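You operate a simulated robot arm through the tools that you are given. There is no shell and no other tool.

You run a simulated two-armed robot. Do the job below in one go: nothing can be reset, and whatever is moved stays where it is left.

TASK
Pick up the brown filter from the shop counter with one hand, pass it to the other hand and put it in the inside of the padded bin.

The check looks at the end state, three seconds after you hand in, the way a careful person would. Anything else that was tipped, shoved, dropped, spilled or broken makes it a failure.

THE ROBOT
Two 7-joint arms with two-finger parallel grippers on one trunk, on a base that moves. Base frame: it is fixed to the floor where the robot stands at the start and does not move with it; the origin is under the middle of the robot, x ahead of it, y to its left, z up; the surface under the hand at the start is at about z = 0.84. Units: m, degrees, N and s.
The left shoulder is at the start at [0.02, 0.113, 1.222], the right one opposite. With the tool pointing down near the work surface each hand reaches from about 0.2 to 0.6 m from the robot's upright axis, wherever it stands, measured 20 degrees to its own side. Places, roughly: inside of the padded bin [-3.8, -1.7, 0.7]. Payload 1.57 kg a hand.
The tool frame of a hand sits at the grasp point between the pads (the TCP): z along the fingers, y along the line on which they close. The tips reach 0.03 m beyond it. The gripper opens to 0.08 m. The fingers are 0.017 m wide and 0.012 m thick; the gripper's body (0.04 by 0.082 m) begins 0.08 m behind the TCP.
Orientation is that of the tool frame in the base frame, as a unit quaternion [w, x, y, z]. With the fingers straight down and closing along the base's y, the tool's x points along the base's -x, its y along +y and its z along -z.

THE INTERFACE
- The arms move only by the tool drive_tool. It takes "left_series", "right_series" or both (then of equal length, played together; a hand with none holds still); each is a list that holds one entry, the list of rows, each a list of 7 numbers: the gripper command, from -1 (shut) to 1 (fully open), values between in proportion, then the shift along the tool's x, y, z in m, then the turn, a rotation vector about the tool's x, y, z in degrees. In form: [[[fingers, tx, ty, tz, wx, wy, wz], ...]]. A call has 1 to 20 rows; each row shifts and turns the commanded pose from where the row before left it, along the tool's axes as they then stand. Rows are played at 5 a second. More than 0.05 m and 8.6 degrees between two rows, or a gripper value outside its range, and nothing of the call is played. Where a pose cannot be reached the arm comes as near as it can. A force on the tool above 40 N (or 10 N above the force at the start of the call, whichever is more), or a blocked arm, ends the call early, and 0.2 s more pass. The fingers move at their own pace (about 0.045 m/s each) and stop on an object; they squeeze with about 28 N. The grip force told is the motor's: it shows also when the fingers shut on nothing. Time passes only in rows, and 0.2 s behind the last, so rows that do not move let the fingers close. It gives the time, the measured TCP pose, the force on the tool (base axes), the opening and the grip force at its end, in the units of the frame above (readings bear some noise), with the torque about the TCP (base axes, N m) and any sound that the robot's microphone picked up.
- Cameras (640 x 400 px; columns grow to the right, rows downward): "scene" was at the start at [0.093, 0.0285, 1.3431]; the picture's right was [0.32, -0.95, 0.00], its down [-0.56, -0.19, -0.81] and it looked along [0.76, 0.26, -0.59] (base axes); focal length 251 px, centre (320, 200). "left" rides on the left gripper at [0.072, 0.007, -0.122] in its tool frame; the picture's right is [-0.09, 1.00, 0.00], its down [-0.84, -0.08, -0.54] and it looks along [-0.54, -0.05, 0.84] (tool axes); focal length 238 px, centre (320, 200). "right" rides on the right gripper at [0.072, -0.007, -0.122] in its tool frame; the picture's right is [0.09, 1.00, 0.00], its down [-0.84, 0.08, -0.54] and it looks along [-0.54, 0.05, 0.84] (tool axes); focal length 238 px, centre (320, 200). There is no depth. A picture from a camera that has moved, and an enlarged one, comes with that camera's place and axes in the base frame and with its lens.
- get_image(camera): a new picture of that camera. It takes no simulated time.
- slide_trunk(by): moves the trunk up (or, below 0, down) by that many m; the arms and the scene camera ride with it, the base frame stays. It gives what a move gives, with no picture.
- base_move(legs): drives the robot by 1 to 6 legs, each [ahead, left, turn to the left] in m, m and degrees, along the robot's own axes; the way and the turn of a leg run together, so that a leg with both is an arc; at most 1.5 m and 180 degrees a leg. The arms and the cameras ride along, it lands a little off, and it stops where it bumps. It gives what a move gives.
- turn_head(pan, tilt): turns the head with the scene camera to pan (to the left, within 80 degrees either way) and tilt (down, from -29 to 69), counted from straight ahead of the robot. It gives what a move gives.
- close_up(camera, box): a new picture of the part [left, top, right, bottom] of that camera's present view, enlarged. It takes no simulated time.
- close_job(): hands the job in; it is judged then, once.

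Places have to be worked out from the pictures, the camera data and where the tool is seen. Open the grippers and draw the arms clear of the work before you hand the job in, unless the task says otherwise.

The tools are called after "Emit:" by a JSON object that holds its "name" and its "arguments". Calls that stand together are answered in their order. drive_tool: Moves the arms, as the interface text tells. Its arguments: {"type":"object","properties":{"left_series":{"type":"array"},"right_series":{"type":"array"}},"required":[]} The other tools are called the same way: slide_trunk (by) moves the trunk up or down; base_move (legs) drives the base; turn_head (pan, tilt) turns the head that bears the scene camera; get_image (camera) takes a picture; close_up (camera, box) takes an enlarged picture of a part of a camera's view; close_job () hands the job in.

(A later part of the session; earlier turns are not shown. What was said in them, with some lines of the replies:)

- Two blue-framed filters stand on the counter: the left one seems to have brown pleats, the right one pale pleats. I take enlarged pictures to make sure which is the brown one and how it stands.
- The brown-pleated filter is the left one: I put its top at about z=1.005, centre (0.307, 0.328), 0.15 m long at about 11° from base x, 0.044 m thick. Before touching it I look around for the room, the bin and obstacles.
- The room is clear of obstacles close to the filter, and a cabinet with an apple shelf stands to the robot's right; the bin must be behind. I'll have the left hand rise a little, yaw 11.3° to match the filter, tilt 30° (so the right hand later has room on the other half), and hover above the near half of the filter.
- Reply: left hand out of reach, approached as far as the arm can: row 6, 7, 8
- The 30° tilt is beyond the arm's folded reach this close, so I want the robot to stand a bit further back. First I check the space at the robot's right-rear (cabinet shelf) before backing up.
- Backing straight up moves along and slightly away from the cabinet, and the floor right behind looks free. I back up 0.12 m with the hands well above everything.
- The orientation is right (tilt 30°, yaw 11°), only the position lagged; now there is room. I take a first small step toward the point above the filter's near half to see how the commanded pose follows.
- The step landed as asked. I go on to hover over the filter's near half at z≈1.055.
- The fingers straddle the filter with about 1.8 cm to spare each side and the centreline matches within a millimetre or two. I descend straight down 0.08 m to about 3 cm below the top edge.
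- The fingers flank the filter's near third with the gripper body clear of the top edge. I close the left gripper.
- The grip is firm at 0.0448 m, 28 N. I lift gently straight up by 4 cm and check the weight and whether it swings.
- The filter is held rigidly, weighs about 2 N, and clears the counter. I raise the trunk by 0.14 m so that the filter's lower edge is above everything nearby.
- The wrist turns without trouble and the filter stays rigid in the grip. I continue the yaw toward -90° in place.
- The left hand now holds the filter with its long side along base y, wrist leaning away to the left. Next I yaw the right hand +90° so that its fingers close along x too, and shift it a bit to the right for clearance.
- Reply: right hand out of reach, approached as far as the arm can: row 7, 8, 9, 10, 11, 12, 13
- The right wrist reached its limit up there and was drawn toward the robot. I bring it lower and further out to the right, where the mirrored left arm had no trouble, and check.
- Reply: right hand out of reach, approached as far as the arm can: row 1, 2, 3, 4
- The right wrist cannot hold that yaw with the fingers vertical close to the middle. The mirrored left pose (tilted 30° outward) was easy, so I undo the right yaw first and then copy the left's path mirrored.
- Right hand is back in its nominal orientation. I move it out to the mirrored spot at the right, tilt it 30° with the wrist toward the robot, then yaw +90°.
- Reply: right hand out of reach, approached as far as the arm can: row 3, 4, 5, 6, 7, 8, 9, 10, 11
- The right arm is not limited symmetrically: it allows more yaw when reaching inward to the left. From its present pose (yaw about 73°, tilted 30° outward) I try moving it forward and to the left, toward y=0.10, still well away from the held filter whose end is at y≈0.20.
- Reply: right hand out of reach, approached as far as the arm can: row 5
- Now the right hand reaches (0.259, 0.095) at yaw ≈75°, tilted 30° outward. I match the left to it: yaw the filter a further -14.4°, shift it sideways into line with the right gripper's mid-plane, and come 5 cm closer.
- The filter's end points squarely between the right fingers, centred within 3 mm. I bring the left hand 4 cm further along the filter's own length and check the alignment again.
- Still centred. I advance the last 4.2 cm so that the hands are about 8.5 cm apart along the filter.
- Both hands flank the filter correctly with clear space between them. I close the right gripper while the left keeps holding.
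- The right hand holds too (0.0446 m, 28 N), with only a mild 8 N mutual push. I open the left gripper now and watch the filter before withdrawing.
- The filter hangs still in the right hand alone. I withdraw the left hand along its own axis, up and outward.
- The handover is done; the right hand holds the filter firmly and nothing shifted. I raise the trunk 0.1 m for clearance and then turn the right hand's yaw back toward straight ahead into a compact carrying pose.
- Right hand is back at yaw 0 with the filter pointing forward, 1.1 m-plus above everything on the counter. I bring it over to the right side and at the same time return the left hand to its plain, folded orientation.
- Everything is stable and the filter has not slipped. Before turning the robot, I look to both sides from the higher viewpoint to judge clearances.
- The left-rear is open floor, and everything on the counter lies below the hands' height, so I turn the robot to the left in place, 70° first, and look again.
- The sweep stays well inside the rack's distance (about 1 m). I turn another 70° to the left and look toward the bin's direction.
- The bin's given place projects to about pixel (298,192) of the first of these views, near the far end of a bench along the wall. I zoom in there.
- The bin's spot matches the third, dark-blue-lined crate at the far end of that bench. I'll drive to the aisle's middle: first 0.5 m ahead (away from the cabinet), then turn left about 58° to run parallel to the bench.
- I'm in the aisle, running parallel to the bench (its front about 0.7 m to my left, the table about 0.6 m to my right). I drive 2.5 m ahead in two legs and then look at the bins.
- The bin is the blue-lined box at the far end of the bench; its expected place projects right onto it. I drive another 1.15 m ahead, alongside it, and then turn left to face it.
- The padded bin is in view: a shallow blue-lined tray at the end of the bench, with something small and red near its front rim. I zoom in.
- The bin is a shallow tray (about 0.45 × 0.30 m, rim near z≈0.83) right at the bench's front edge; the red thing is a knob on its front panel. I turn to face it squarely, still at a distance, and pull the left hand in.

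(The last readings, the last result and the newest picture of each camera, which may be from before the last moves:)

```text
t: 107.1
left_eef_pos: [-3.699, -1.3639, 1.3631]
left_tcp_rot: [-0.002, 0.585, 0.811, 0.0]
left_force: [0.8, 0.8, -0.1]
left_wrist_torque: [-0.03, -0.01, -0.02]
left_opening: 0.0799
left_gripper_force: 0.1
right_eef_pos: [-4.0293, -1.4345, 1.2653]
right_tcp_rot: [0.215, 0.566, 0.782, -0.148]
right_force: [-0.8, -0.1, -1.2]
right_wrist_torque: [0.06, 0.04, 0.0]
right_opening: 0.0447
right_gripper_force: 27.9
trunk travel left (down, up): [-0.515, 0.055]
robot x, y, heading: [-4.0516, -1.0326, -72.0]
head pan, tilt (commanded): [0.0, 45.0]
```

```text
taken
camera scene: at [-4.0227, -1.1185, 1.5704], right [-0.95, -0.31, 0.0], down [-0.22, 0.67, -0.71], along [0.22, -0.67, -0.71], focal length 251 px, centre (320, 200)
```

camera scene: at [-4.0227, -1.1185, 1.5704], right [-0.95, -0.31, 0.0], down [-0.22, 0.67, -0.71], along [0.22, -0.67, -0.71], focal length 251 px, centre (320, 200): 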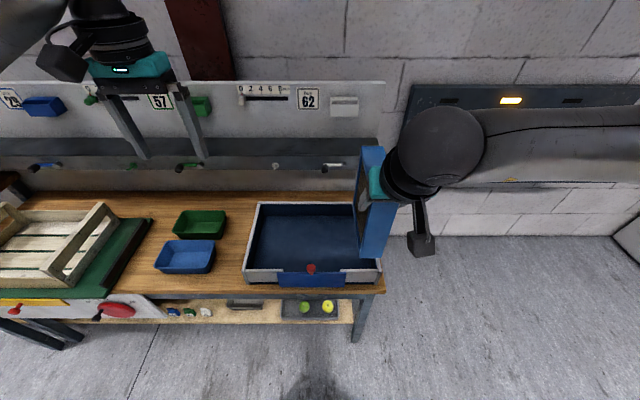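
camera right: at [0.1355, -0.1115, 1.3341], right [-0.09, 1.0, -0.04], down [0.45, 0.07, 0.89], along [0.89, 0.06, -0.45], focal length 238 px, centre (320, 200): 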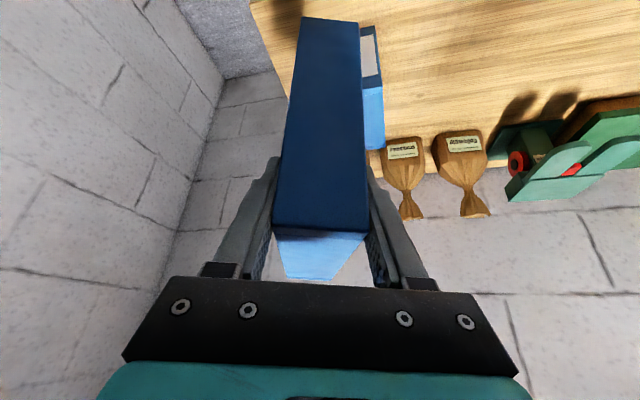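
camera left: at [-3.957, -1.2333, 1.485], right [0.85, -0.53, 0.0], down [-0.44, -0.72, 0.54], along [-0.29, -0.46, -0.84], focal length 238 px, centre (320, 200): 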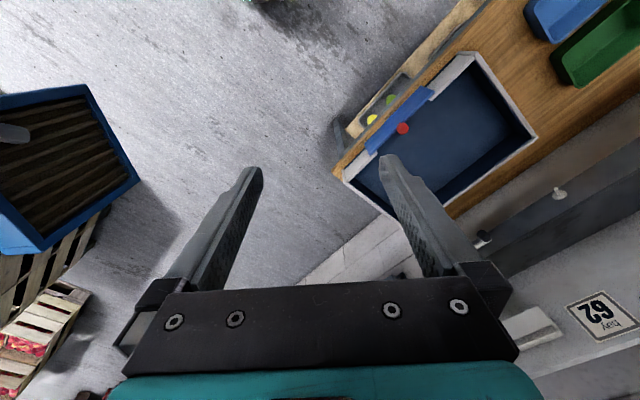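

The robot faces the bench squarely (heading -72°). I zoom on the bin to get its corners precisely.

Emit:
{"name": "close_up", "arguments": {"camera": "scene", "box": [220, 180, 400, 300]}}

Emit:
{"name": "get_image", "arguments": {"camera": "right"}}

```text
3.33 times, centred on (310, 240) of scene
camera zoom: at [-4.0227, -1.1185, 1.5704], right [-0.95, -0.31, 0.0], down [-0.22, 0.67, -0.71], along [0.22, -0.67, -0.71], focal length 836 px, centre (353, 67)
```

zoom: 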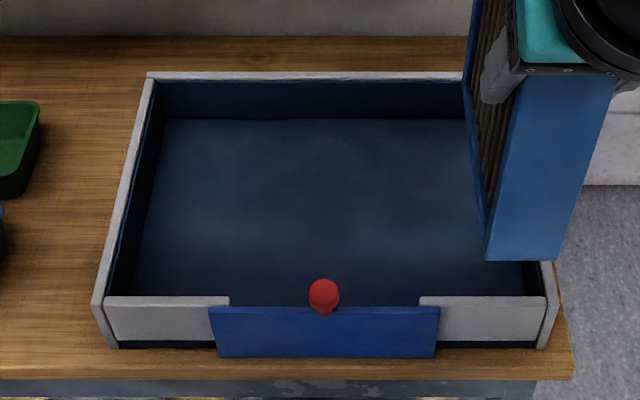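

```text
taken
camera right: at [-4.0769, -1.3204, 1.3339], right [0.92, 0.39, -0.03], down [0.2, -0.4, 0.89], along [0.33, -0.83, -0.45], focal length 238 px, centre (320, 200)
```

right: 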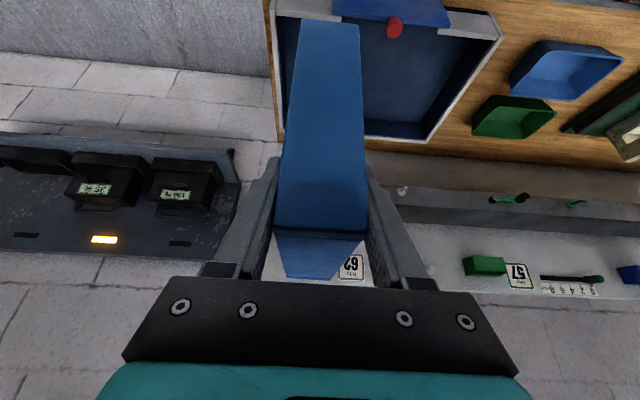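

The bin's pad floor is at about z≈0.754 and its rim at z≈0.824, inside spanning roughly 0.42 × 0.28 m; only 7 cm deep, so the filter (0.165 m tall) should lie flat to be truly inside. Here in free space I move the left hand away and yaw the right hand 24° plus roll the filter about its long axis to see how far it goes.

Emit:
{"name": "drive_tool", "arguments": {"left_series": [[[1, 0.025, 0.035, 0, 0, 0, 0], [1, 0.025, 0.035, 0, 0, 0, 0], [1, 0.025, 0.035, 0, 0, 0, 0], [1, 0.025, 0.035, 0, 0, 0, 0], [1, 0, 0, 0, 0, 0, 0], [1, 0, 0, 0, 0, 0, 0], [1, 0, 0, 0, 0, 0, 0], [1, 0, 0, 0, 0, 0, 0], [1, 0, 0, 0, 0, 0, 0], [1, 0, 0, 0, 0, 0, 0], [1, 0, 0, 0, 0, 0, 0], [1, 0, 0, 0, 0, 0, 0]]], "right_series": [[[-1, 0, 0, 0, 0, 0, 0], [-1, 0, 0, 0, 0, 0, 0], [-1, 0, 0, 0, 0, 0, 0], [-1, 0, 0, 0, 0, 0, 0], [-1, 0, 0, 0, -4.04, 0, -6.9], [-1, 0, 0, 0, -4.04, 0, -6.9], [-1, 0, 0, 0, -4.04, 0, -6.9], [-1, 0, 0, 0, -6.495, 0, 3.75], [-1, 0, 0, 0, -6.495, 0, 3.75], [-1, 0, 0, 0, -6.495, 0, 3.75], [-1, 0, 0, 0, -6.495, 0, 3.75], [-1, 0, 0, 0, 0, 0, 0]]]}}

Emit:
{"name": "get_image", "arguments": {"camera": "scene"}}

```text
t: 109.7
left_eef_pos: [-3.5952, -1.2259, 1.3641]
left_tcp_rot: [-0.002, 0.585, 0.811, 0.0]
left_force: [0.7, 0.2, 0.4]
left_wrist_torque: [-0.02, -0.04, 0.01]
left_opening: 0.0798
left_gripper_force: 0.0
right_eef_pos: [-4.0288, -1.4359, 1.2656]
right_tcp_rot: [0.336, 0.437, 0.824, 0.131]
right_force: [-0.3, -0.3, -2.2]
right_wrist_torque: [0.04, 0.06, 0.0]
right_opening: 0.0448
right_gripper_force: 28.5
trunk travel left (down, up): [-0.515, 0.055]
robot x, y, heading: [-4.0507, -1.032, -72.0]
head pan, tilt (commanded): [0.0, 45.0]
```

```text
taken
camera scene: at [-4.0225, -1.1182, 1.5704], right [-0.95, -0.31, 0.0], down [-0.22, 0.67, -0.71], along [0.22, -0.67, -0.71], focal length 251 px, centre (320, 200)
```

scene: 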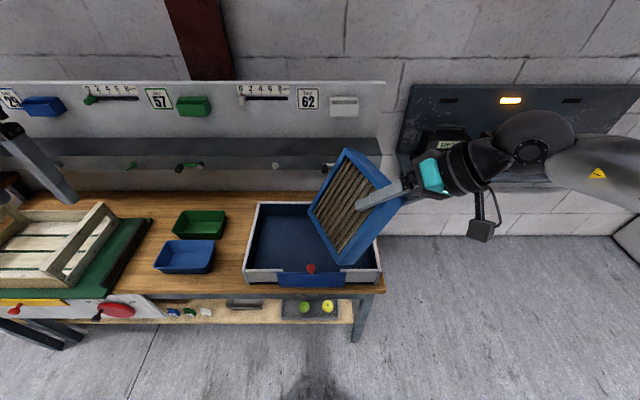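

The roll works without limits so far (30°). I continue to 60°.

Emit:
{"name": "drive_tool", "arguments": {"right_series": [[[-1, 0, 0, 0, -6.495, 0, 3.75], [-1, 0, 0, 0, -6.495, 0, 3.75], [-1, 0, 0, 0, -6.495, 0, 3.75], [-1, 0, 0, 0, -6.495, 0, 3.75], [-1, 0, 0, 0, 0, 0, 0]]]}}

Emit:
{"name": "get_image", "arguments": {"camera": "scene"}}

Emit:
{"name": "get_image", "arguments": {"camera": "right"}}

```text
t: 110.9
left_eef_pos: [-3.5957, -1.2257, 1.3653]
left_tcp_rot: [-0.001, 0.586, 0.81, 0.0]
left_force: [-0.4, -0.2, 0.0]
left_wrist_torque: [-0.04, 0.01, 0.03]
left_opening: 0.08
left_gripper_force: 0.1
right_eef_pos: [-4.0292, -1.4359, 1.2665]
right_tcp_rot: [0.405, 0.454, 0.71, 0.356]
right_force: [0.7, -0.4, -1.8]
right_wrist_torque: [0.03, 0.1, -0.03]
right_opening: 0.0447
right_gripper_force: 28.2
trunk travel left (down, up): [-0.515, 0.055]
robot x, y, heading: [-4.0533, -1.0352, -72.1]
head pan, tilt (commanded): [0.0, 45.0]
```

```text
taken
camera scene: at [-4.0226, -1.1182, 1.5704], right [-0.95, -0.31, 0.0], down [-0.22, 0.67, -0.71], along [0.22, -0.67, -0.71], focal length 251 px, centre (320, 200)
```

scene: 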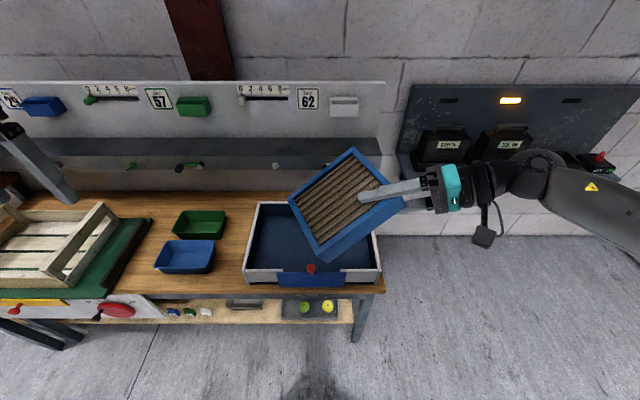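

```text
taken
camera right: at [-4.1612, -1.387, 1.2928], right [0.33, 0.42, 0.85], down [-0.24, -0.83, 0.51], along [0.91, -0.37, -0.17], focal length 238 px, centre (320, 200)
```

right: 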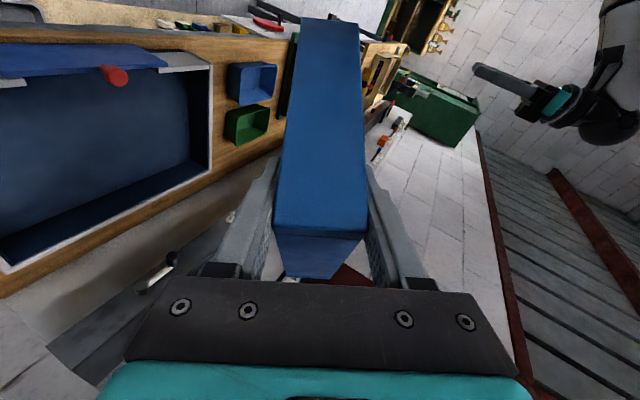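

The filter is held with its face about 30° from horizontal, hand coming from the right, no limits hit. I now roll the base forward 0.21 m and 0.06 m left, high above the tray, so that the filter comes over the bin.

Emit:
{"name": "base_move", "arguments": {"legs": [[0.21, 0.06, 0]]}}

Emit:
{"name": "get_image", "arguments": {"camera": "scene"}}

```text
t: 112.6
left_eef_pos: [-3.4741, -1.4125, 1.3638]
left_tcp_rot: [-0.002, 0.586, 0.81, 0.001]
left_force: [0.8, 0.5, -0.8]
left_wrist_torque: [0.01, 0.03, 0.03]
left_opening: 0.08
left_gripper_force: 0.1
right_eef_pos: [-3.9062, -1.6219, 1.2658]
right_tcp_rot: [0.406, 0.455, 0.709, 0.354]
right_force: [-1.0, -0.5, -1.9]
right_wrist_torque: [0.03, 0.09, 0.02]
right_opening: 0.0446
right_gripper_force: 27.9
trunk travel left (down, up): [-0.515, 0.055]
robot x, y, heading: [-3.9248, -1.2147, -72.3]
head pan, tilt (commanded): [0.0, 45.0]
```

```text
taken
camera scene: at [-3.8994, -1.3044, 1.5703], right [-0.95, -0.31, 0.0], down [-0.22, 0.67, -0.71], along [0.22, -0.67, -0.71], focal length 251 px, centre (320, 200)
```

scene: 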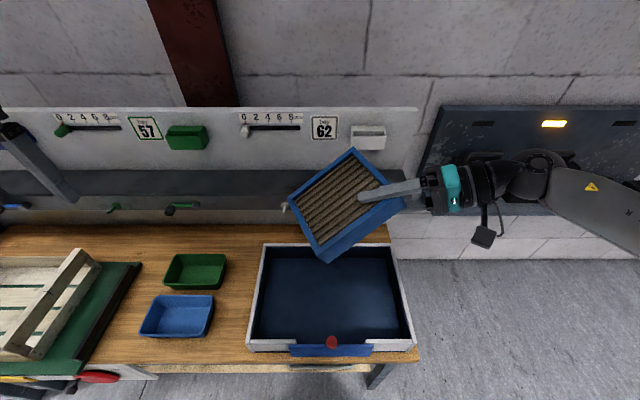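

The filter is over the bin's right part. I zoom to measure the bin again from this nearer viewpoint.

Emit:
{"name": "close_up", "arguments": {"camera": "scene", "box": [230, 220, 440, 360]}}

```text
2.86 times, centred on (335, 290) of scene
camera zoom: at [-3.8994, -1.3044, 1.5703], right [-0.95, -0.31, 0.0], down [-0.22, 0.67, -0.71], along [0.22, -0.67, -0.71], focal length 716 px, centre (277, -57)
```

zoom: 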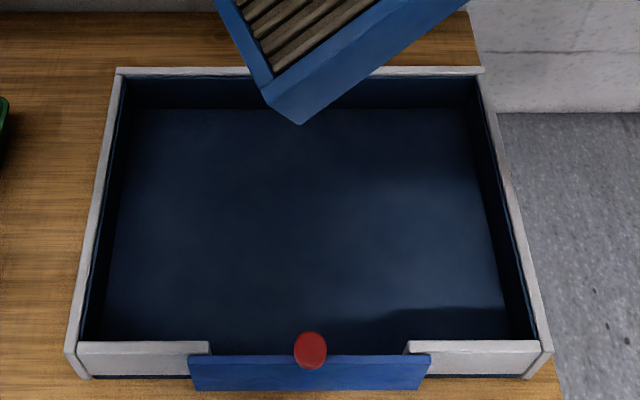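

The bin's inside spans about e-range 0.43 × 0.29 m and the knob sits on the front panel's middle. I shift the right hand 5–6 cm further so that the filter will land at the bin's centre, then lower the trunk most of the way.

Emit:
{"name": "drive_tool", "arguments": {"right_series": [[[-1, -0.02315, 0.007, 0.02835, 0, 0, 0], [-1, -0.02315, 0.007, 0.02835, 0, 0, 0], [-1, 0, 0, 0, 0, 0, 0]]]}}

Emit:
{"name": "slide_trunk", "arguments": {"by": -0.2}}

Emit:
{"name": "get_image", "arguments": {"camera": "scene"}}

Emit:
{"name": "get_image", "arguments": {"camera": "right"}}

Emit:
{"name": "get_image", "arguments": {"camera": "left"}}

```text
t: 113.4
left_eef_pos: [-3.4749, -1.4117, 1.3651]
left_tcp_rot: [-0.001, 0.586, 0.81, 0.0]
left_force: [-0.4, 0.2, -0.2]
left_wrist_torque: [0.0, 0.0, -0.02]
left_opening: 0.08
left_gripper_force: 0.1
right_eef_pos: [-3.8392, -1.652, 1.2677]
right_tcp_rot: [0.406, 0.455, 0.709, 0.355]
right_force: [-0.2, 0.4, -2.1]
right_wrist_torque: [0.01, 0.09, 0.02]
right_opening: 0.045
right_gripper_force: 27.8
trunk travel left (down, up): [-0.515, 0.055]
robot x, y, heading: [-3.9294, -1.2117, -72.3]
head pan, tilt (commanded): [0.0, 45.0]
```

```text
t: 115.6
left_eef_pos: [-3.4738, -1.4122, 1.1653]
left_tcp_rot: [-0.002, 0.586, 0.81, 0.0]
left_force: [-0.5, -0.4, -0.3]
left_wrist_torque: [-0.01, 0.0, -0.01]
left_opening: 0.0799
left_gripper_force: 0.1
right_eef_pos: [-3.8388, -1.651, 1.0684]
right_tcp_rot: [0.406, 0.455, 0.709, 0.354]
right_force: [0.2, 0.2, -1.6]
right_wrist_torque: [0.05, 0.11, -0.01]
right_opening: 0.0449
right_gripper_force: 27.8
trunk travel left (down, up): [-0.315, 0.255]
robot x, y, heading: [-3.93, -1.2175, -72.1]
head pan, tilt (commanded): [0.0, 45.0]
```

```text
taken
camera scene: at [-3.8998, -1.3037, 1.3704], right [-0.95, -0.31, 0.0], down [-0.22, 0.67, -0.71], along [0.22, -0.67, -0.71], focal length 251 px, centre (320, 200)
```

scene: 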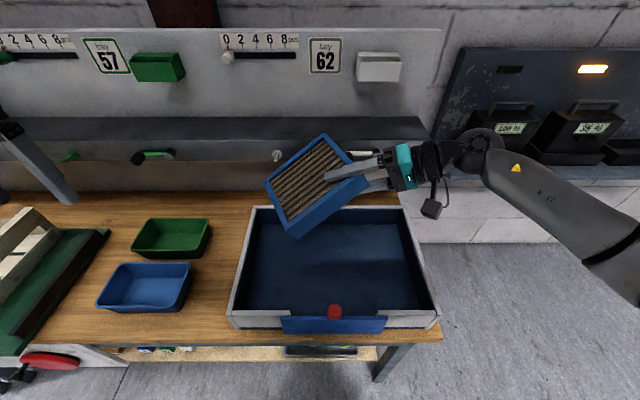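

```text
taken
camera right: at [-3.9708, -1.6029, 1.0955], right [0.33, 0.42, 0.84], down [-0.24, -0.83, 0.51], along [0.91, -0.37, -0.17], focal length 238 px, centre (320, 200)
```

right: 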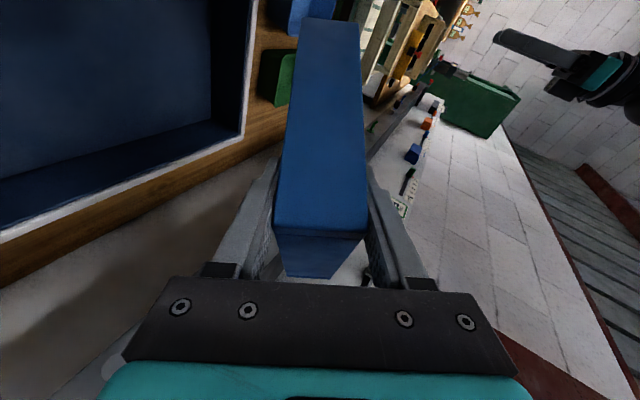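

```text
taken
camera left: at [-3.4894, -1.3428, 1.2865], right [0.97, 0.22, 0.0], down [0.19, -0.82, 0.54], along [0.12, -0.53, -0.84], focal length 238 px, centre (320, 200)
```

left: 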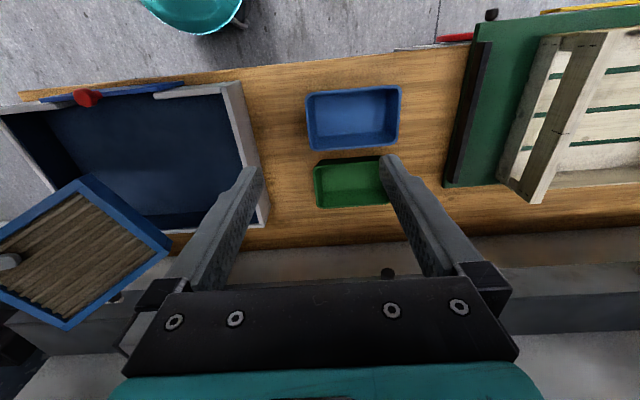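

The filter hovers above the tray at the planned place. A rail with pegs on the wall behind is close to the filter's far edge, so I zoom in to judge that gap before going lower.

Emit:
{"name": "close_up", "arguments": {"camera": "scene", "box": [220, 90, 460, 250]}}

Emit:
{"name": "close_up", "arguments": {"camera": "left", "box": [0, 150, 300, 350]}}

```text
2.50 times, centred on (340, 170) of scene
camera zoom: at [-3.8998, -1.3037, 1.3704], right [-0.95, -0.31, 0.0], down [-0.22, 0.67, -0.71], along [0.22, -0.67, -0.71], focal length 627 px, centre (270, 275)
```

zoom: 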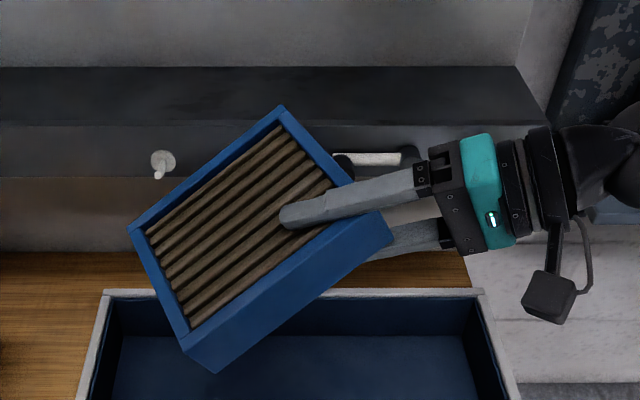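

```text
2.00 times, centred on (150, 250) of left
camera zoom: at [-3.4894, -1.3428, 1.2865], right [0.97, 0.22, 0.0], down [0.19, -0.82, 0.54], along [0.12, -0.53, -0.84], focal length 477 px, centre (660, 100)
```

zoom: 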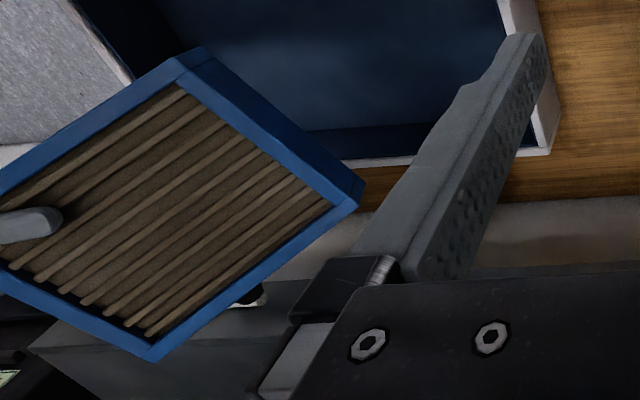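

From the two camera heights I place the pegs at about 10 cm beyond the filter's far corner, so lowering is safe. I lower the trunk another 0.17 m.

Emit:
{"name": "slide_trunk", "arguments": {"by": -0.17}}

Emit:
{"name": "get_image", "arguments": {"camera": "scene"}}

Emit:
{"name": "get_image", "arguments": {"camera": "left"}}

Emit:
{"name": "get_image", "arguments": {"camera": "right"}}

```text
t: 117.5
left_eef_pos: [-3.4739, -1.4118, 0.994]
left_tcp_rot: [-0.002, 0.586, 0.81, 0.001]
left_force: [-0.4, -0.9, -0.9]
left_wrist_torque: [-0.02, 0.02, -0.01]
left_opening: 0.08
left_gripper_force: 0.1
right_eef_pos: [-3.8381, -1.6516, 0.8983]
right_tcp_rot: [0.406, 0.456, 0.709, 0.354]
right_force: [1.0, -0.6, -2.1]
right_wrist_torque: [-0.01, 0.09, 0.0]
right_opening: 0.0448
right_gripper_force: 28.3
trunk travel left (down, up): [-0.145, 0.425]
robot x, y, heading: [-3.9315, -1.2181, -72.2]
head pan, tilt (commanded): [0.0, 45.0]
```

```text
taken
camera scene: at [-3.8998, -1.3037, 1.2004], right [-0.95, -0.31, 0.0], down [-0.22, 0.67, -0.71], along [0.22, -0.67, -0.71], focal length 251 px, centre (320, 200)
```

scene: 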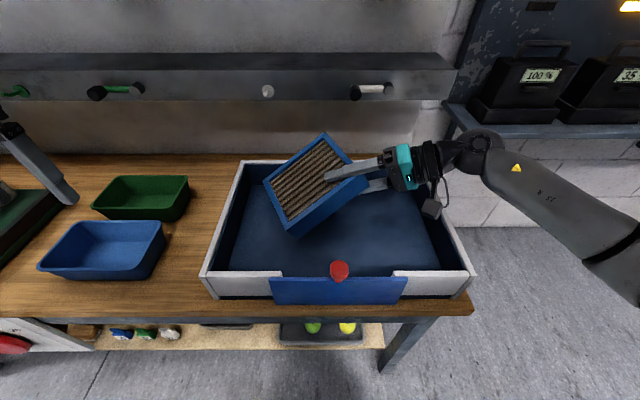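

```text
taken
camera left: at [-3.4894, -1.3428, 1.1165], right [0.97, 0.22, 0.0], down [0.19, -0.82, 0.54], along [0.12, -0.53, -0.84], focal length 238 px, centre (320, 200)
```

left: 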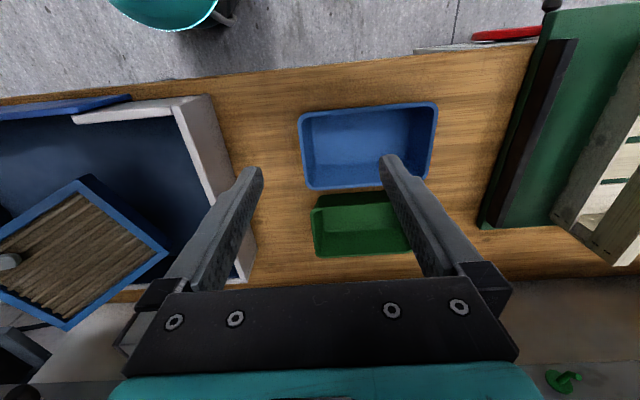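

```text
taken
camera right: at [-3.9708, -1.6029, 0.9255], right [0.33, 0.42, 0.84], down [-0.24, -0.83, 0.51], along [0.91, -0.37, -0.17], focal length 238 px, centre (320, 200)
```

right: 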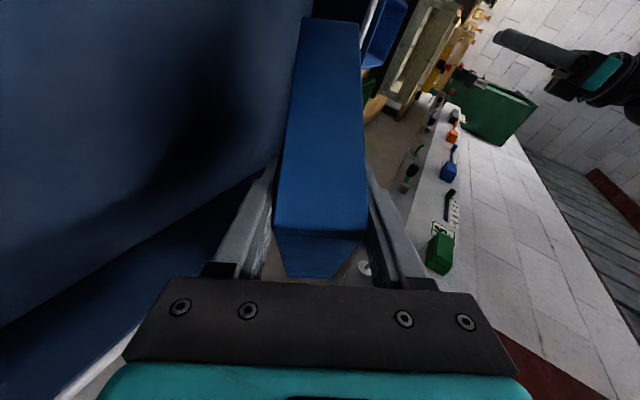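

The filter is inside the tray's outline, about 5 cm above the pad, and the hand clears the right wall. I lower the right hand 4 cm straight down in 1 cm steps and read the force.

Emit:
{"name": "drive_tool", "arguments": {"right_series": [[[-1, 0.00252, -0.00873, 0.0042, 0, 0, 0], [-1, 0.00252, -0.00873, 0.0042, 0, 0, 0], [-1, 0.00252, -0.00873, 0.0042, 0, 0, 0], [-1, 0.00252, -0.00873, 0.0042, 0, 0, 0], [-1, 0, 0, 0, 0, 0, 0]]]}}

Emit:
{"name": "close_up", "arguments": {"camera": "scene", "box": [190, 110, 490, 310]}}

Emit:
{"name": "close_up", "arguments": {"camera": "left", "box": [0, 80, 300, 340]}}

```text
t: 118.7
left_eef_pos: [-3.4729, -1.4127, 0.9949]
left_tcp_rot: [-0.002, 0.587, 0.81, 0.0]
left_force: [0.6, 0.1, 0.2]
left_wrist_torque: [0.01, 0.01, 0.01]
left_opening: 0.0801
left_gripper_force: 0.0
right_eef_pos: [-3.8383, -1.6501, 0.8573]
right_tcp_rot: [0.406, 0.455, 0.709, 0.354]
right_force: [-1.1, 0.5, -1.7]
right_wrist_torque: [0.03, 0.1, 0.01]
right_opening: 0.0452
right_gripper_force: 27.8
trunk travel left (down, up): [-0.145, 0.425]
robot x, y, heading: [-3.9292, -1.2178, -72.3]
head pan, tilt (commanded): [0.0, 45.0]
```

```text
2.00 times, centred on (340, 210) of scene
camera zoom: at [-3.8998, -1.3037, 1.2004], right [-0.95, -0.31, 0.0], down [-0.22, 0.67, -0.71], along [0.22, -0.67, -0.71], focal length 502 px, centre (280, 180)
```

zoom: 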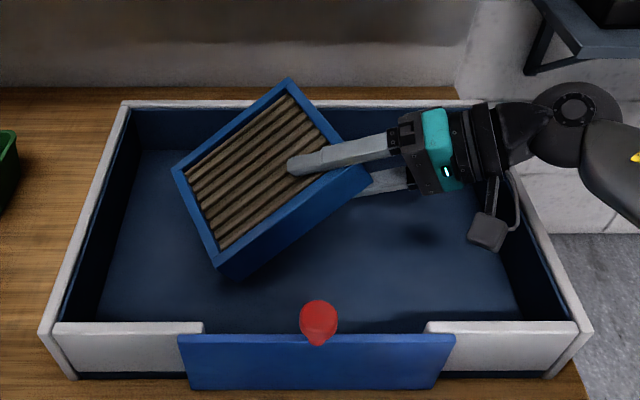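

```text
1.54 times, centred on (150, 210) of left
camera zoom: at [-3.4894, -1.3428, 1.1164], right [0.97, 0.22, 0.0], down [0.19, -0.82, 0.54], along [0.12, -0.53, -0.84], focal length 367 px, centre (582, 185)
```

zoom: 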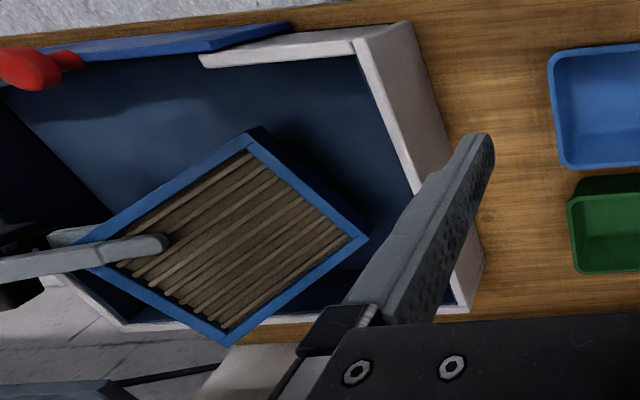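

No contact yet at z=0.857. I go on down in 5 mm steps toward the expected touch at about 0.84.

Emit:
{"name": "drive_tool", "arguments": {"right_series": [[[-1, 0.00126, -0.00437, 0.0021, 0, 0, 0], [-1, 0.00126, -0.00437, 0.0021, 0, 0, 0], [-1, 0, 0, 0, 0, 0, 0]]]}}

Emit:
{"name": "drive_tool", "arguments": {"right_series": [[[-1, 0.00126, -0.00437, 0.0021, 0, 0, 0], [-1, 0, 0, 0, 0, 0, 0]]]}}

```text
t: 119.5
left_eef_pos: [-3.473, -1.4117, 0.9945]
left_tcp_rot: [-0.002, 0.587, 0.81, -0.001]
left_force: [0.0, 0.2, 0.3]
left_wrist_torque: [-0.02, 0.01, 0.02]
left_opening: 0.08
left_gripper_force: 0.1
right_eef_pos: [-3.8383, -1.6527, 0.8476]
right_tcp_rot: [0.406, 0.454, 0.709, 0.354]
right_force: [-0.6, 0.4, -1.6]
right_wrist_torque: [0.01, 0.11, -0.01]
right_opening: 0.045
right_gripper_force: 28.3
trunk travel left (down, up): [-0.145, 0.425]
robot x, y, heading: [-3.9291, -1.2173, -72.2]
head pan, tilt (commanded): [0.0, 45.0]
```

```text
t: 120.1
left_eef_pos: [-3.4735, -1.4115, 0.9939]
left_tcp_rot: [-0.002, 0.586, 0.81, 0.0]
left_force: [0.1, 0.2, -0.8]
left_wrist_torque: [0.04, 0.01, 0.0]
left_opening: 0.0801
left_gripper_force: 0.1
right_eef_pos: [-3.8379, -1.6498, 0.8426]
right_tcp_rot: [0.405, 0.454, 0.709, 0.355]
right_force: [-0.8, -0.2, -1.3]
right_wrist_torque: [0.02, 0.14, 0.01]
right_opening: 0.0445
right_gripper_force: 27.8
trunk travel left (down, up): [-0.145, 0.425]
robot x, y, heading: [-3.9268, -1.218, -72.2]
head pan, tilt (commanded): [0.0, 45.0]
```

Still free. Two more 4 mm steps with reading in between.

Emit:
{"name": "drive_tool", "arguments": {"right_series": [[[-1, 0.00101, -0.0035, 0.00168, 0, 0, 0], [-1, 0, 0, 0, 0, 0, 0]]]}}

Emit:
{"name": "drive_tool", "arguments": {"right_series": [[[-1, 0.00101, -0.0035, 0.00168, 0, 0, 0], [-1, 0, 0, 0, 0, 0, 0]]]}}

Emit:
{"name": "close_up", "arguments": {"camera": "scene", "box": [240, 140, 400, 260]}}

Emit:
{"name": "close_up", "arguments": {"camera": "left", "box": [0, 100, 240, 320]}}

```text
t: 120.7
left_eef_pos: [-3.4737, -1.4116, 0.9941]
left_tcp_rot: [-0.002, 0.586, 0.81, 0.0]
left_force: [-0.2, 1.1, 0.1]
left_wrist_torque: [0.01, 0.03, -0.01]
left_opening: 0.08
left_gripper_force: 0.0
right_eef_pos: [-3.8376, -1.6497, 0.8377]
right_tcp_rot: [0.406, 0.455, 0.709, 0.354]
right_force: [-0.3, 0.5, -2.0]
right_wrist_torque: [0.01, 0.11, -0.04]
right_opening: 0.0448
right_gripper_force: 28.1
trunk travel left (down, up): [-0.145, 0.425]
robot x, y, heading: [-3.9304, -1.2154, -72.0]
head pan, tilt (commanded): [0.0, 45.0]
```

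```text
t: 121.3
left_eef_pos: [-3.4738, -1.4119, 0.9944]
left_tcp_rot: [-0.002, 0.586, 0.81, 0.001]
left_force: [-0.4, -0.2, 0.0]
left_wrist_torque: [-0.03, -0.02, 0.03]
left_opening: 0.0801
left_gripper_force: 0.0
right_eef_pos: [-3.8394, -1.652, 0.8345]
right_tcp_rot: [0.405, 0.455, 0.709, 0.354]
right_force: [-0.4, 0.3, -2.3]
right_wrist_torque: [0.02, 0.13, 0.0]
right_opening: 0.0448
right_gripper_force: 27.4
trunk travel left (down, up): [-0.145, 0.425]
robot x, y, heading: [-3.9257, -1.2178, -72.2]
head pan, tilt (commanded): [0.0, 45.0]
```

```text
3.33 times, centred on (320, 200) of scene
camera zoom: at [-3.8998, -1.3037, 1.2004], right [-0.95, -0.31, 0.0], down [-0.22, 0.67, -0.71], along [0.22, -0.67, -0.71], focal length 836 px, centre (320, 200)
```

zoom: 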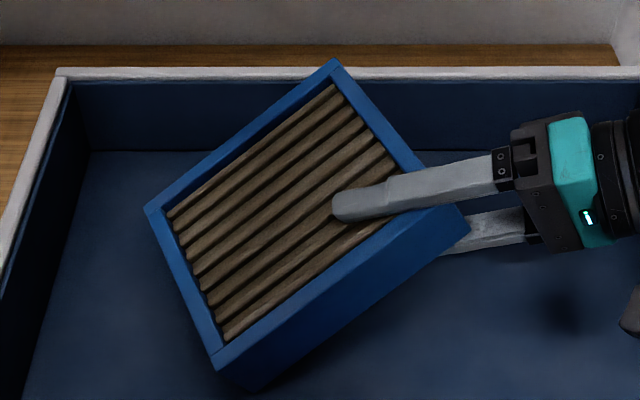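

```text
1.82 times, centred on (120, 210) of left
camera zoom: at [-3.4894, -1.3428, 1.1164], right [0.97, 0.22, 0.0], down [0.19, -0.82, 0.54], along [0.12, -0.53, -0.84], focal length 433 px, centre (684, 182)
```

zoom: 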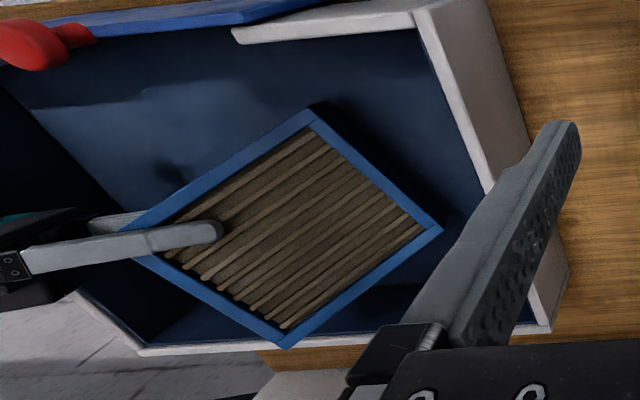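

No touch yet, so the pad is a little lower than I judged. I keep stepping down 4 mm at a time.

Emit:
{"name": "drive_tool", "arguments": {"right_series": [[[-1, 0.00101, -0.0035, 0.00168, 0, 0, 0], [-1, 0, 0, 0, 0, 0, 0]]]}}

Emit:
{"name": "drive_tool", "arguments": {"right_series": [[[-1, 0.00101, -0.0035, 0.00168, 0, 0, 0], [-1, 0, 0, 0, 0, 0, 0]]]}}

```text
t: 121.9
left_eef_pos: [-3.4732, -1.412, 0.9939]
left_tcp_rot: [-0.003, 0.587, 0.81, 0.0]
left_force: [-0.5, -0.2, -0.5]
left_wrist_torque: [-0.02, 0.03, -0.03]
left_opening: 0.0801
left_gripper_force: 0.0
right_eef_pos: [-3.8387, -1.6504, 0.8291]
right_tcp_rot: [0.406, 0.454, 0.709, 0.355]
right_force: [-0.3, 0.6, -0.8]
right_wrist_torque: [0.01, 0.15, 0.01]
right_opening: 0.0448
right_gripper_force: 28.3
trunk travel left (down, up): [-0.145, 0.425]
robot x, y, heading: [-3.9283, -1.2164, -72.3]
head pan, tilt (commanded): [0.0, 45.0]
```

```text
t: 122.5
left_eef_pos: [-3.4741, -1.4122, 0.9946]
left_tcp_rot: [-0.002, 0.586, 0.81, 0.001]
left_force: [-0.1, -0.8, 0.8]
left_wrist_torque: [0.02, 0.03, 0.02]
left_opening: 0.0802
left_gripper_force: 0.1
right_eef_pos: [-3.8381, -1.6517, 0.8271]
right_tcp_rot: [0.406, 0.455, 0.709, 0.355]
right_force: [-1.3, 0.0, 1.3]
right_wrist_torque: [0.29, 0.02, 0.12]
right_opening: 0.0449
right_gripper_force: 27.5
trunk travel left (down, up): [-0.145, 0.425]
robot x, y, heading: [-3.927, -1.2155, -72.2]
head pan, tilt (commanded): [0.0, 45.0]
```

The force reading turned (from -2 N to +1.3 N) and a torque appeared: the filter's lower edge rests on the pad at TCP z≈0.827. I open the right gripper gradually so that the filter settles onto the lower finger.

Emit:
{"name": "drive_tool", "arguments": {"right_series": [[[0.2, 0, 0, 0, 0, 0, 0], [0.3, 0, 0, 0, 0, 0, 0], [0.4, 0, 0, 0, 0, 0, 0], [0.55, 0, 0, 0, 0, 0, 0], [0.7, 0, 0, 0, 0, 0, 0], [0.85, 0, 0, 0, 0, 0, 0], [1, 0, 0, 0, 0, 0, 0], [1, 0, 0, 0, 0, 0, 0]]]}}

Emit:
{"name": "close_up", "arguments": {"camera": "scene", "box": [190, 110, 490, 310]}}

Emit:
{"name": "close_up", "arguments": {"camera": "left", "box": [0, 80, 300, 340]}}

Emit:
{"name": "get_image", "arguments": {"camera": "right"}}

```text
t: 124.3
left_eef_pos: [-3.4729, -1.4122, 0.9942]
left_tcp_rot: [-0.003, 0.587, 0.81, 0.0]
left_force: [-0.1, 0.3, -0.5]
left_wrist_torque: [-0.02, 0.02, 0.03]
left_opening: 0.08
left_gripper_force: 0.1
right_eef_pos: [-3.8377, -1.6509, 0.8268]
right_tcp_rot: [0.406, 0.454, 0.71, 0.354]
right_force: [0.1, 0.1, -0.2]
right_wrist_torque: [-0.04, 0.02, -0.01]
right_opening: 0.0799
right_gripper_force: 0.1
trunk travel left (down, up): [-0.145, 0.425]
robot x, y, heading: [-3.9276, -1.2171, -72.3]
head pan, tilt (commanded): [0.0, 45.0]
```

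```text
2.00 times, centred on (340, 210) of scene
camera zoom: at [-3.8999, -1.3037, 1.2004], right [-0.95, -0.31, 0.0], down [-0.22, 0.67, -0.71], along [0.22, -0.67, -0.71], focal length 502 px, centre (280, 180)
```

zoom: 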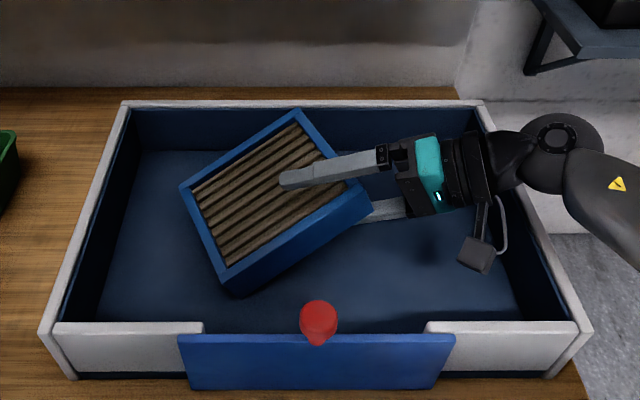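

```text
1.54 times, centred on (150, 210) of left
camera zoom: at [-3.4894, -1.3428, 1.1164], right [0.97, 0.22, 0.0], down [0.19, -0.82, 0.54], along [0.12, -0.53, -0.84], focal length 367 px, centre (582, 185)
```

zoom: 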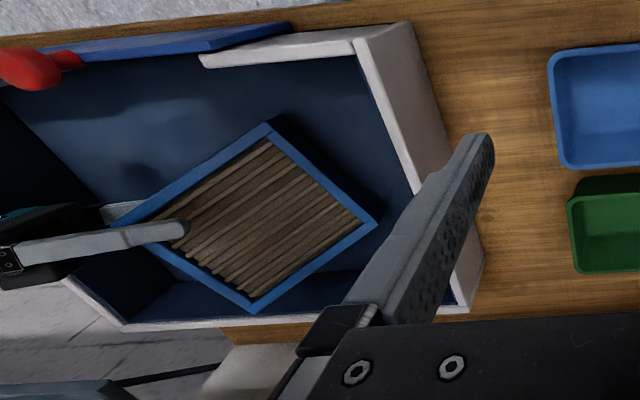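

```text
taken
camera right: at [-3.9709, -1.6029, 0.8538], right [0.33, 0.42, 0.84], down [-0.24, -0.83, 0.51], along [0.91, -0.37, -0.17], focal length 238 px, centre (320, 200)
```

right: 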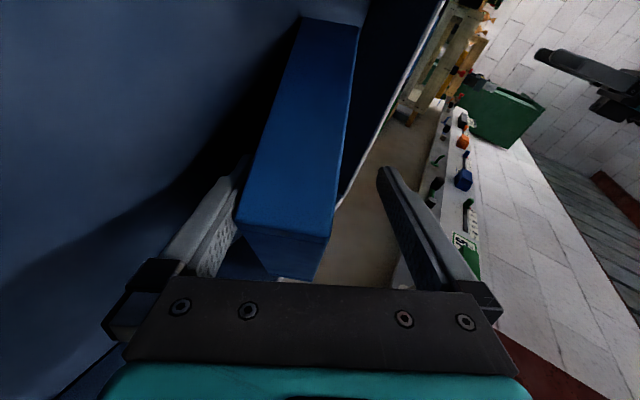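

The filter now rests with its lower edge on the pad and leans gently on the lower finger. I lower the hand 1.5 cm more to let it down further before drawing the finger out.

Emit:
{"name": "drive_tool", "arguments": {"right_series": [[[1, 0.00126, -0.00437, 0.0021, 0, 0, 0], [1, 0.00126, -0.00437, 0.0021, 0, 0, 0], [1, 0.00126, -0.00437, 0.0021, 0, 0, 0], [1, 0, 0, 0, 0, 0, 0]]]}}

Emit:
{"name": "close_up", "arguments": {"camera": "scene", "box": [190, 110, 490, 310]}}

Emit:
{"name": "get_image", "arguments": {"camera": "right"}}

```text
t: 125.3
left_eef_pos: [-3.4739, -1.4115, 0.9945]
left_tcp_rot: [-0.002, 0.586, 0.81, 0.001]
left_force: [0.0, 0.4, -0.8]
left_wrist_torque: [0.02, -0.05, 0.03]
left_opening: 0.08
left_gripper_force: 0.1
right_eef_pos: [-3.8377, -1.6516, 0.8113]
right_tcp_rot: [0.405, 0.455, 0.71, 0.354]
right_force: [-0.2, -0.2, -0.5]
right_wrist_torque: [0.0, 0.01, -0.02]
right_opening: 0.08
right_gripper_force: 0.0
trunk travel left (down, up): [-0.145, 0.425]
robot x, y, heading: [-3.9234, -1.2159, -72.3]
head pan, tilt (commanded): [0.0, 45.0]
```

```text
2.00 times, centred on (340, 210) of scene
camera zoom: at [-3.8999, -1.3037, 1.2004], right [-0.95, -0.31, 0.0], down [-0.22, 0.67, -0.71], along [0.22, -0.67, -0.71], focal length 502 px, centre (280, 180)
```

zoom: 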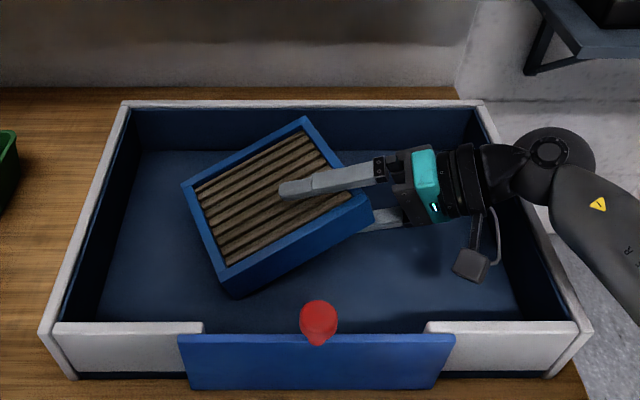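

```text
taken
camera right: at [-3.9705, -1.603, 0.8386], right [0.33, 0.42, 0.84], down [-0.24, -0.83, 0.51], along [0.91, -0.37, -0.17], focal length 238 px, centre (320, 200)
```

right: 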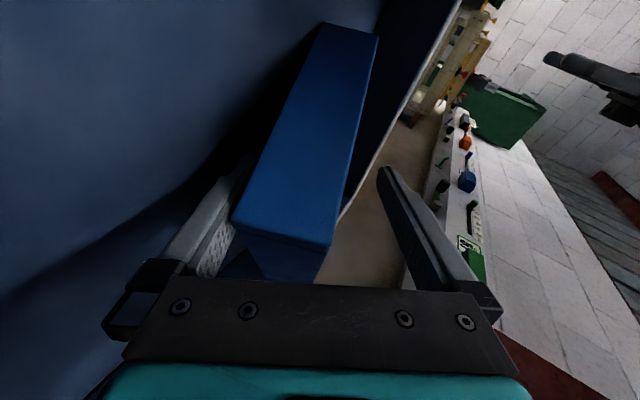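

The filter lies at a shallow angle on the fingertip now. I draw the right hand out along its own axis (right and up), which keeps it clear of the tray's wall.

Emit:
{"name": "drive_tool", "arguments": {"right_series": [[[1, 0, 0, -0.035, 0, 0, 0], [1, 0, 0, -0.04, 0, 0, 0], [1, 0, 0, -0.04, 0, 0, 0], [1, 0, 0, -0.02, 0, 0, 0], [1, 0, 0, 0, 0, 0, 0]]]}}

Emit:
{"name": "close_up", "arguments": {"camera": "scene", "box": [190, 110, 490, 310]}}

Emit:
{"name": "get_image", "arguments": {"camera": "right"}}

```text
t: 126.5
left_eef_pos: [-3.4718, -1.4122, 0.9944]
left_tcp_rot: [-0.003, 0.586, 0.81, 0.001]
left_force: [0.0, -0.5, 0.3]
left_wrist_torque: [0.0, -0.04, 0.0]
left_opening: 0.0803
left_gripper_force: 0.1
right_eef_pos: [-3.9604, -1.6709, 0.8682]
right_tcp_rot: [0.405, 0.454, 0.71, 0.355]
right_force: [-0.2, -0.2, -0.7]
right_wrist_torque: [-0.02, 0.0, 0.01]
right_opening: 0.08
right_gripper_force: 0.1
trunk travel left (down, up): [-0.145, 0.425]
robot x, y, heading: [-3.9287, -1.2139, -72.5]
head pan, tilt (commanded): [0.0, 45.0]
```

```text
2.00 times, centred on (340, 210) of scene
camera zoom: at [-3.8998, -1.3036, 1.2004], right [-0.95, -0.31, 0.0], down [-0.22, 0.67, -0.71], along [0.22, -0.67, -0.71], focal length 502 px, centre (280, 180)
```

zoom: 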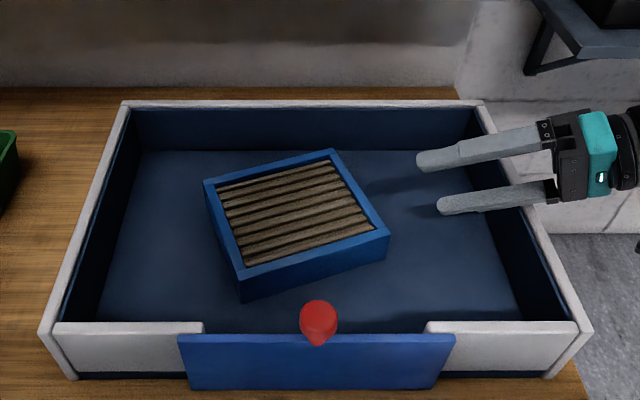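

```text
taken
camera right: at [-4.0918, -1.6223, 0.8963], right [0.33, 0.42, 0.84], down [-0.24, -0.83, 0.51], along [0.91, -0.37, -0.17], focal length 238 px, centre (320, 200)
```

right: 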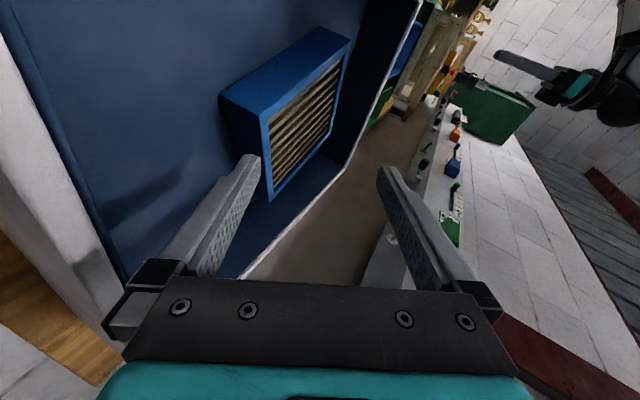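

The filter lies flat on the pad, fully inside the bin, and both hands are free. I raise the trunk straight up to lift both arms clear, then back the robot off.

Emit:
{"name": "slide_trunk", "arguments": {"by": 0.25}}

Emit:
{"name": "get_image", "arguments": {"camera": "scene"}}

```text
t: 129.1
left_eef_pos: [-3.4735, -1.4113, 1.2436]
left_tcp_rot: [-0.002, 0.586, 0.81, 0.001]
left_force: [-0.6, -1.3, 0.4]
left_wrist_torque: [0.01, -0.01, -0.02]
left_opening: 0.0797
left_gripper_force: 0.1
right_eef_pos: [-3.9594, -1.6711, 1.1195]
right_tcp_rot: [0.406, 0.454, 0.709, 0.355]
right_force: [0.6, -1.2, 0.0]
right_wrist_torque: [0.0, -0.01, 0.02]
right_opening: 0.08
right_gripper_force: 0.1
trunk travel left (down, up): [-0.395, 0.175]
robot x, y, heading: [-3.925, -1.2121, -72.4]
head pan, tilt (commanded): [0.0, 45.0]
```

```text
taken
camera scene: at [-3.8998, -1.3037, 1.4503], right [-0.95, -0.31, 0.0], down [-0.22, 0.67, -0.71], along [0.22, -0.67, -0.71], focal length 251 px, centre (320, 200)
```

scene: 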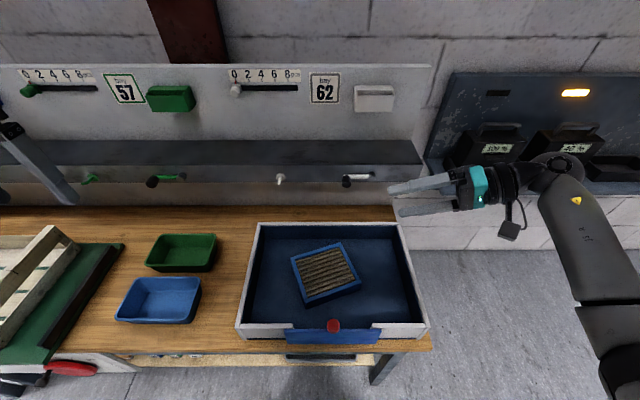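

All is undisturbed and the filter rests flat in the middle of the bin. I back the robot off 0.35 m into the free aisle and take a last look.

Emit:
{"name": "base_move", "arguments": {"legs": [[-0.35, 0, 0]]}}

Emit:
{"name": "get_image", "arguments": {"camera": "scene"}}

Emit:
{"name": "close_up", "arguments": {"camera": "scene", "box": [220, 150, 420, 290]}}

```text
t: 131.3
left_eef_pos: [-3.5791, -1.0807, 1.2448]
left_tcp_rot: [-0.002, 0.586, 0.811, -0.001]
left_force: [-0.8, 0.1, 0.2]
left_wrist_torque: [0.01, 0.02, -0.02]
left_opening: 0.08
left_gripper_force: 0.0
right_eef_pos: [-4.0645, -1.3408, 1.1199]
right_tcp_rot: [0.405, 0.454, 0.71, 0.355]
right_force: [0.0, 0.8, 0.9]
right_wrist_torque: [0.02, -0.02, -0.03]
right_opening: 0.0799
right_gripper_force: 0.2
trunk travel left (down, up): [-0.395, 0.175]
robot x, y, heading: [-4.0339, -0.8844, -72.0]
head pan, tilt (commanded): [0.0, 45.0]
```

```text
taken
camera scene: at [-4.0065, -0.9733, 1.4504], right [-0.95, -0.31, 0.0], down [-0.22, 0.67, -0.71], along [0.22, -0.67, -0.71], focal length 251 px, centre (320, 200)
```

scene: 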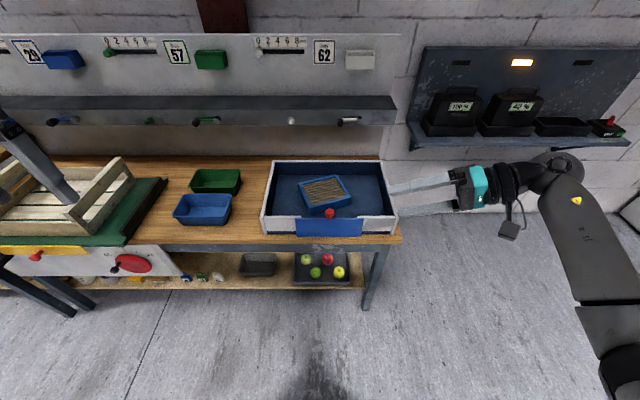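

```text
2.86 times, centred on (320, 220) of scene
camera zoom: at [-4.0065, -0.9733, 1.4504], right [-0.95, -0.31, 0.0], down [-0.22, 0.67, -0.71], along [0.22, -0.67, -0.71], focal length 716 px, centre (320, 143)
```

zoom: 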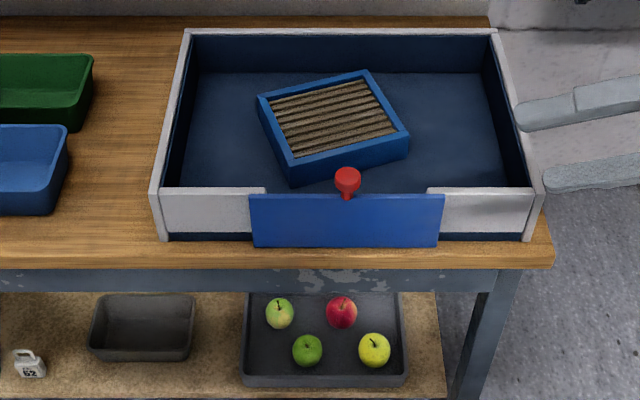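

The brown filter lies flat inside the padded bin. Nothing else was moved, both grippers are open and the arms are clear, so I hand the job in.

Emit:
{"name": "close_job", "arguments": {}}

```text
The job is handed in.
```

The brown filter is in the padded bin. The left hand picked it up from the shop counter, passed it to the right hand above the counter, and the right hand laid it in the bin at the far end of the bench.

- **How it lies:** the bin is only about 8 cm deep and the filter is about 16.5 cm tall. I laid it flat on the pad, so it sits wholly below the rim, clear of the walls.
- **Surroundings:** I saw nothing else moved in the last pictures of the bench, and nothing at the counter looked disturbed when I left it. The robot did not bump anything.
- **Robot:** both grippers are open, the arms are raised clear, and the robot has backed off into the aisle.

I handed the job in and have not seen the result of the check.
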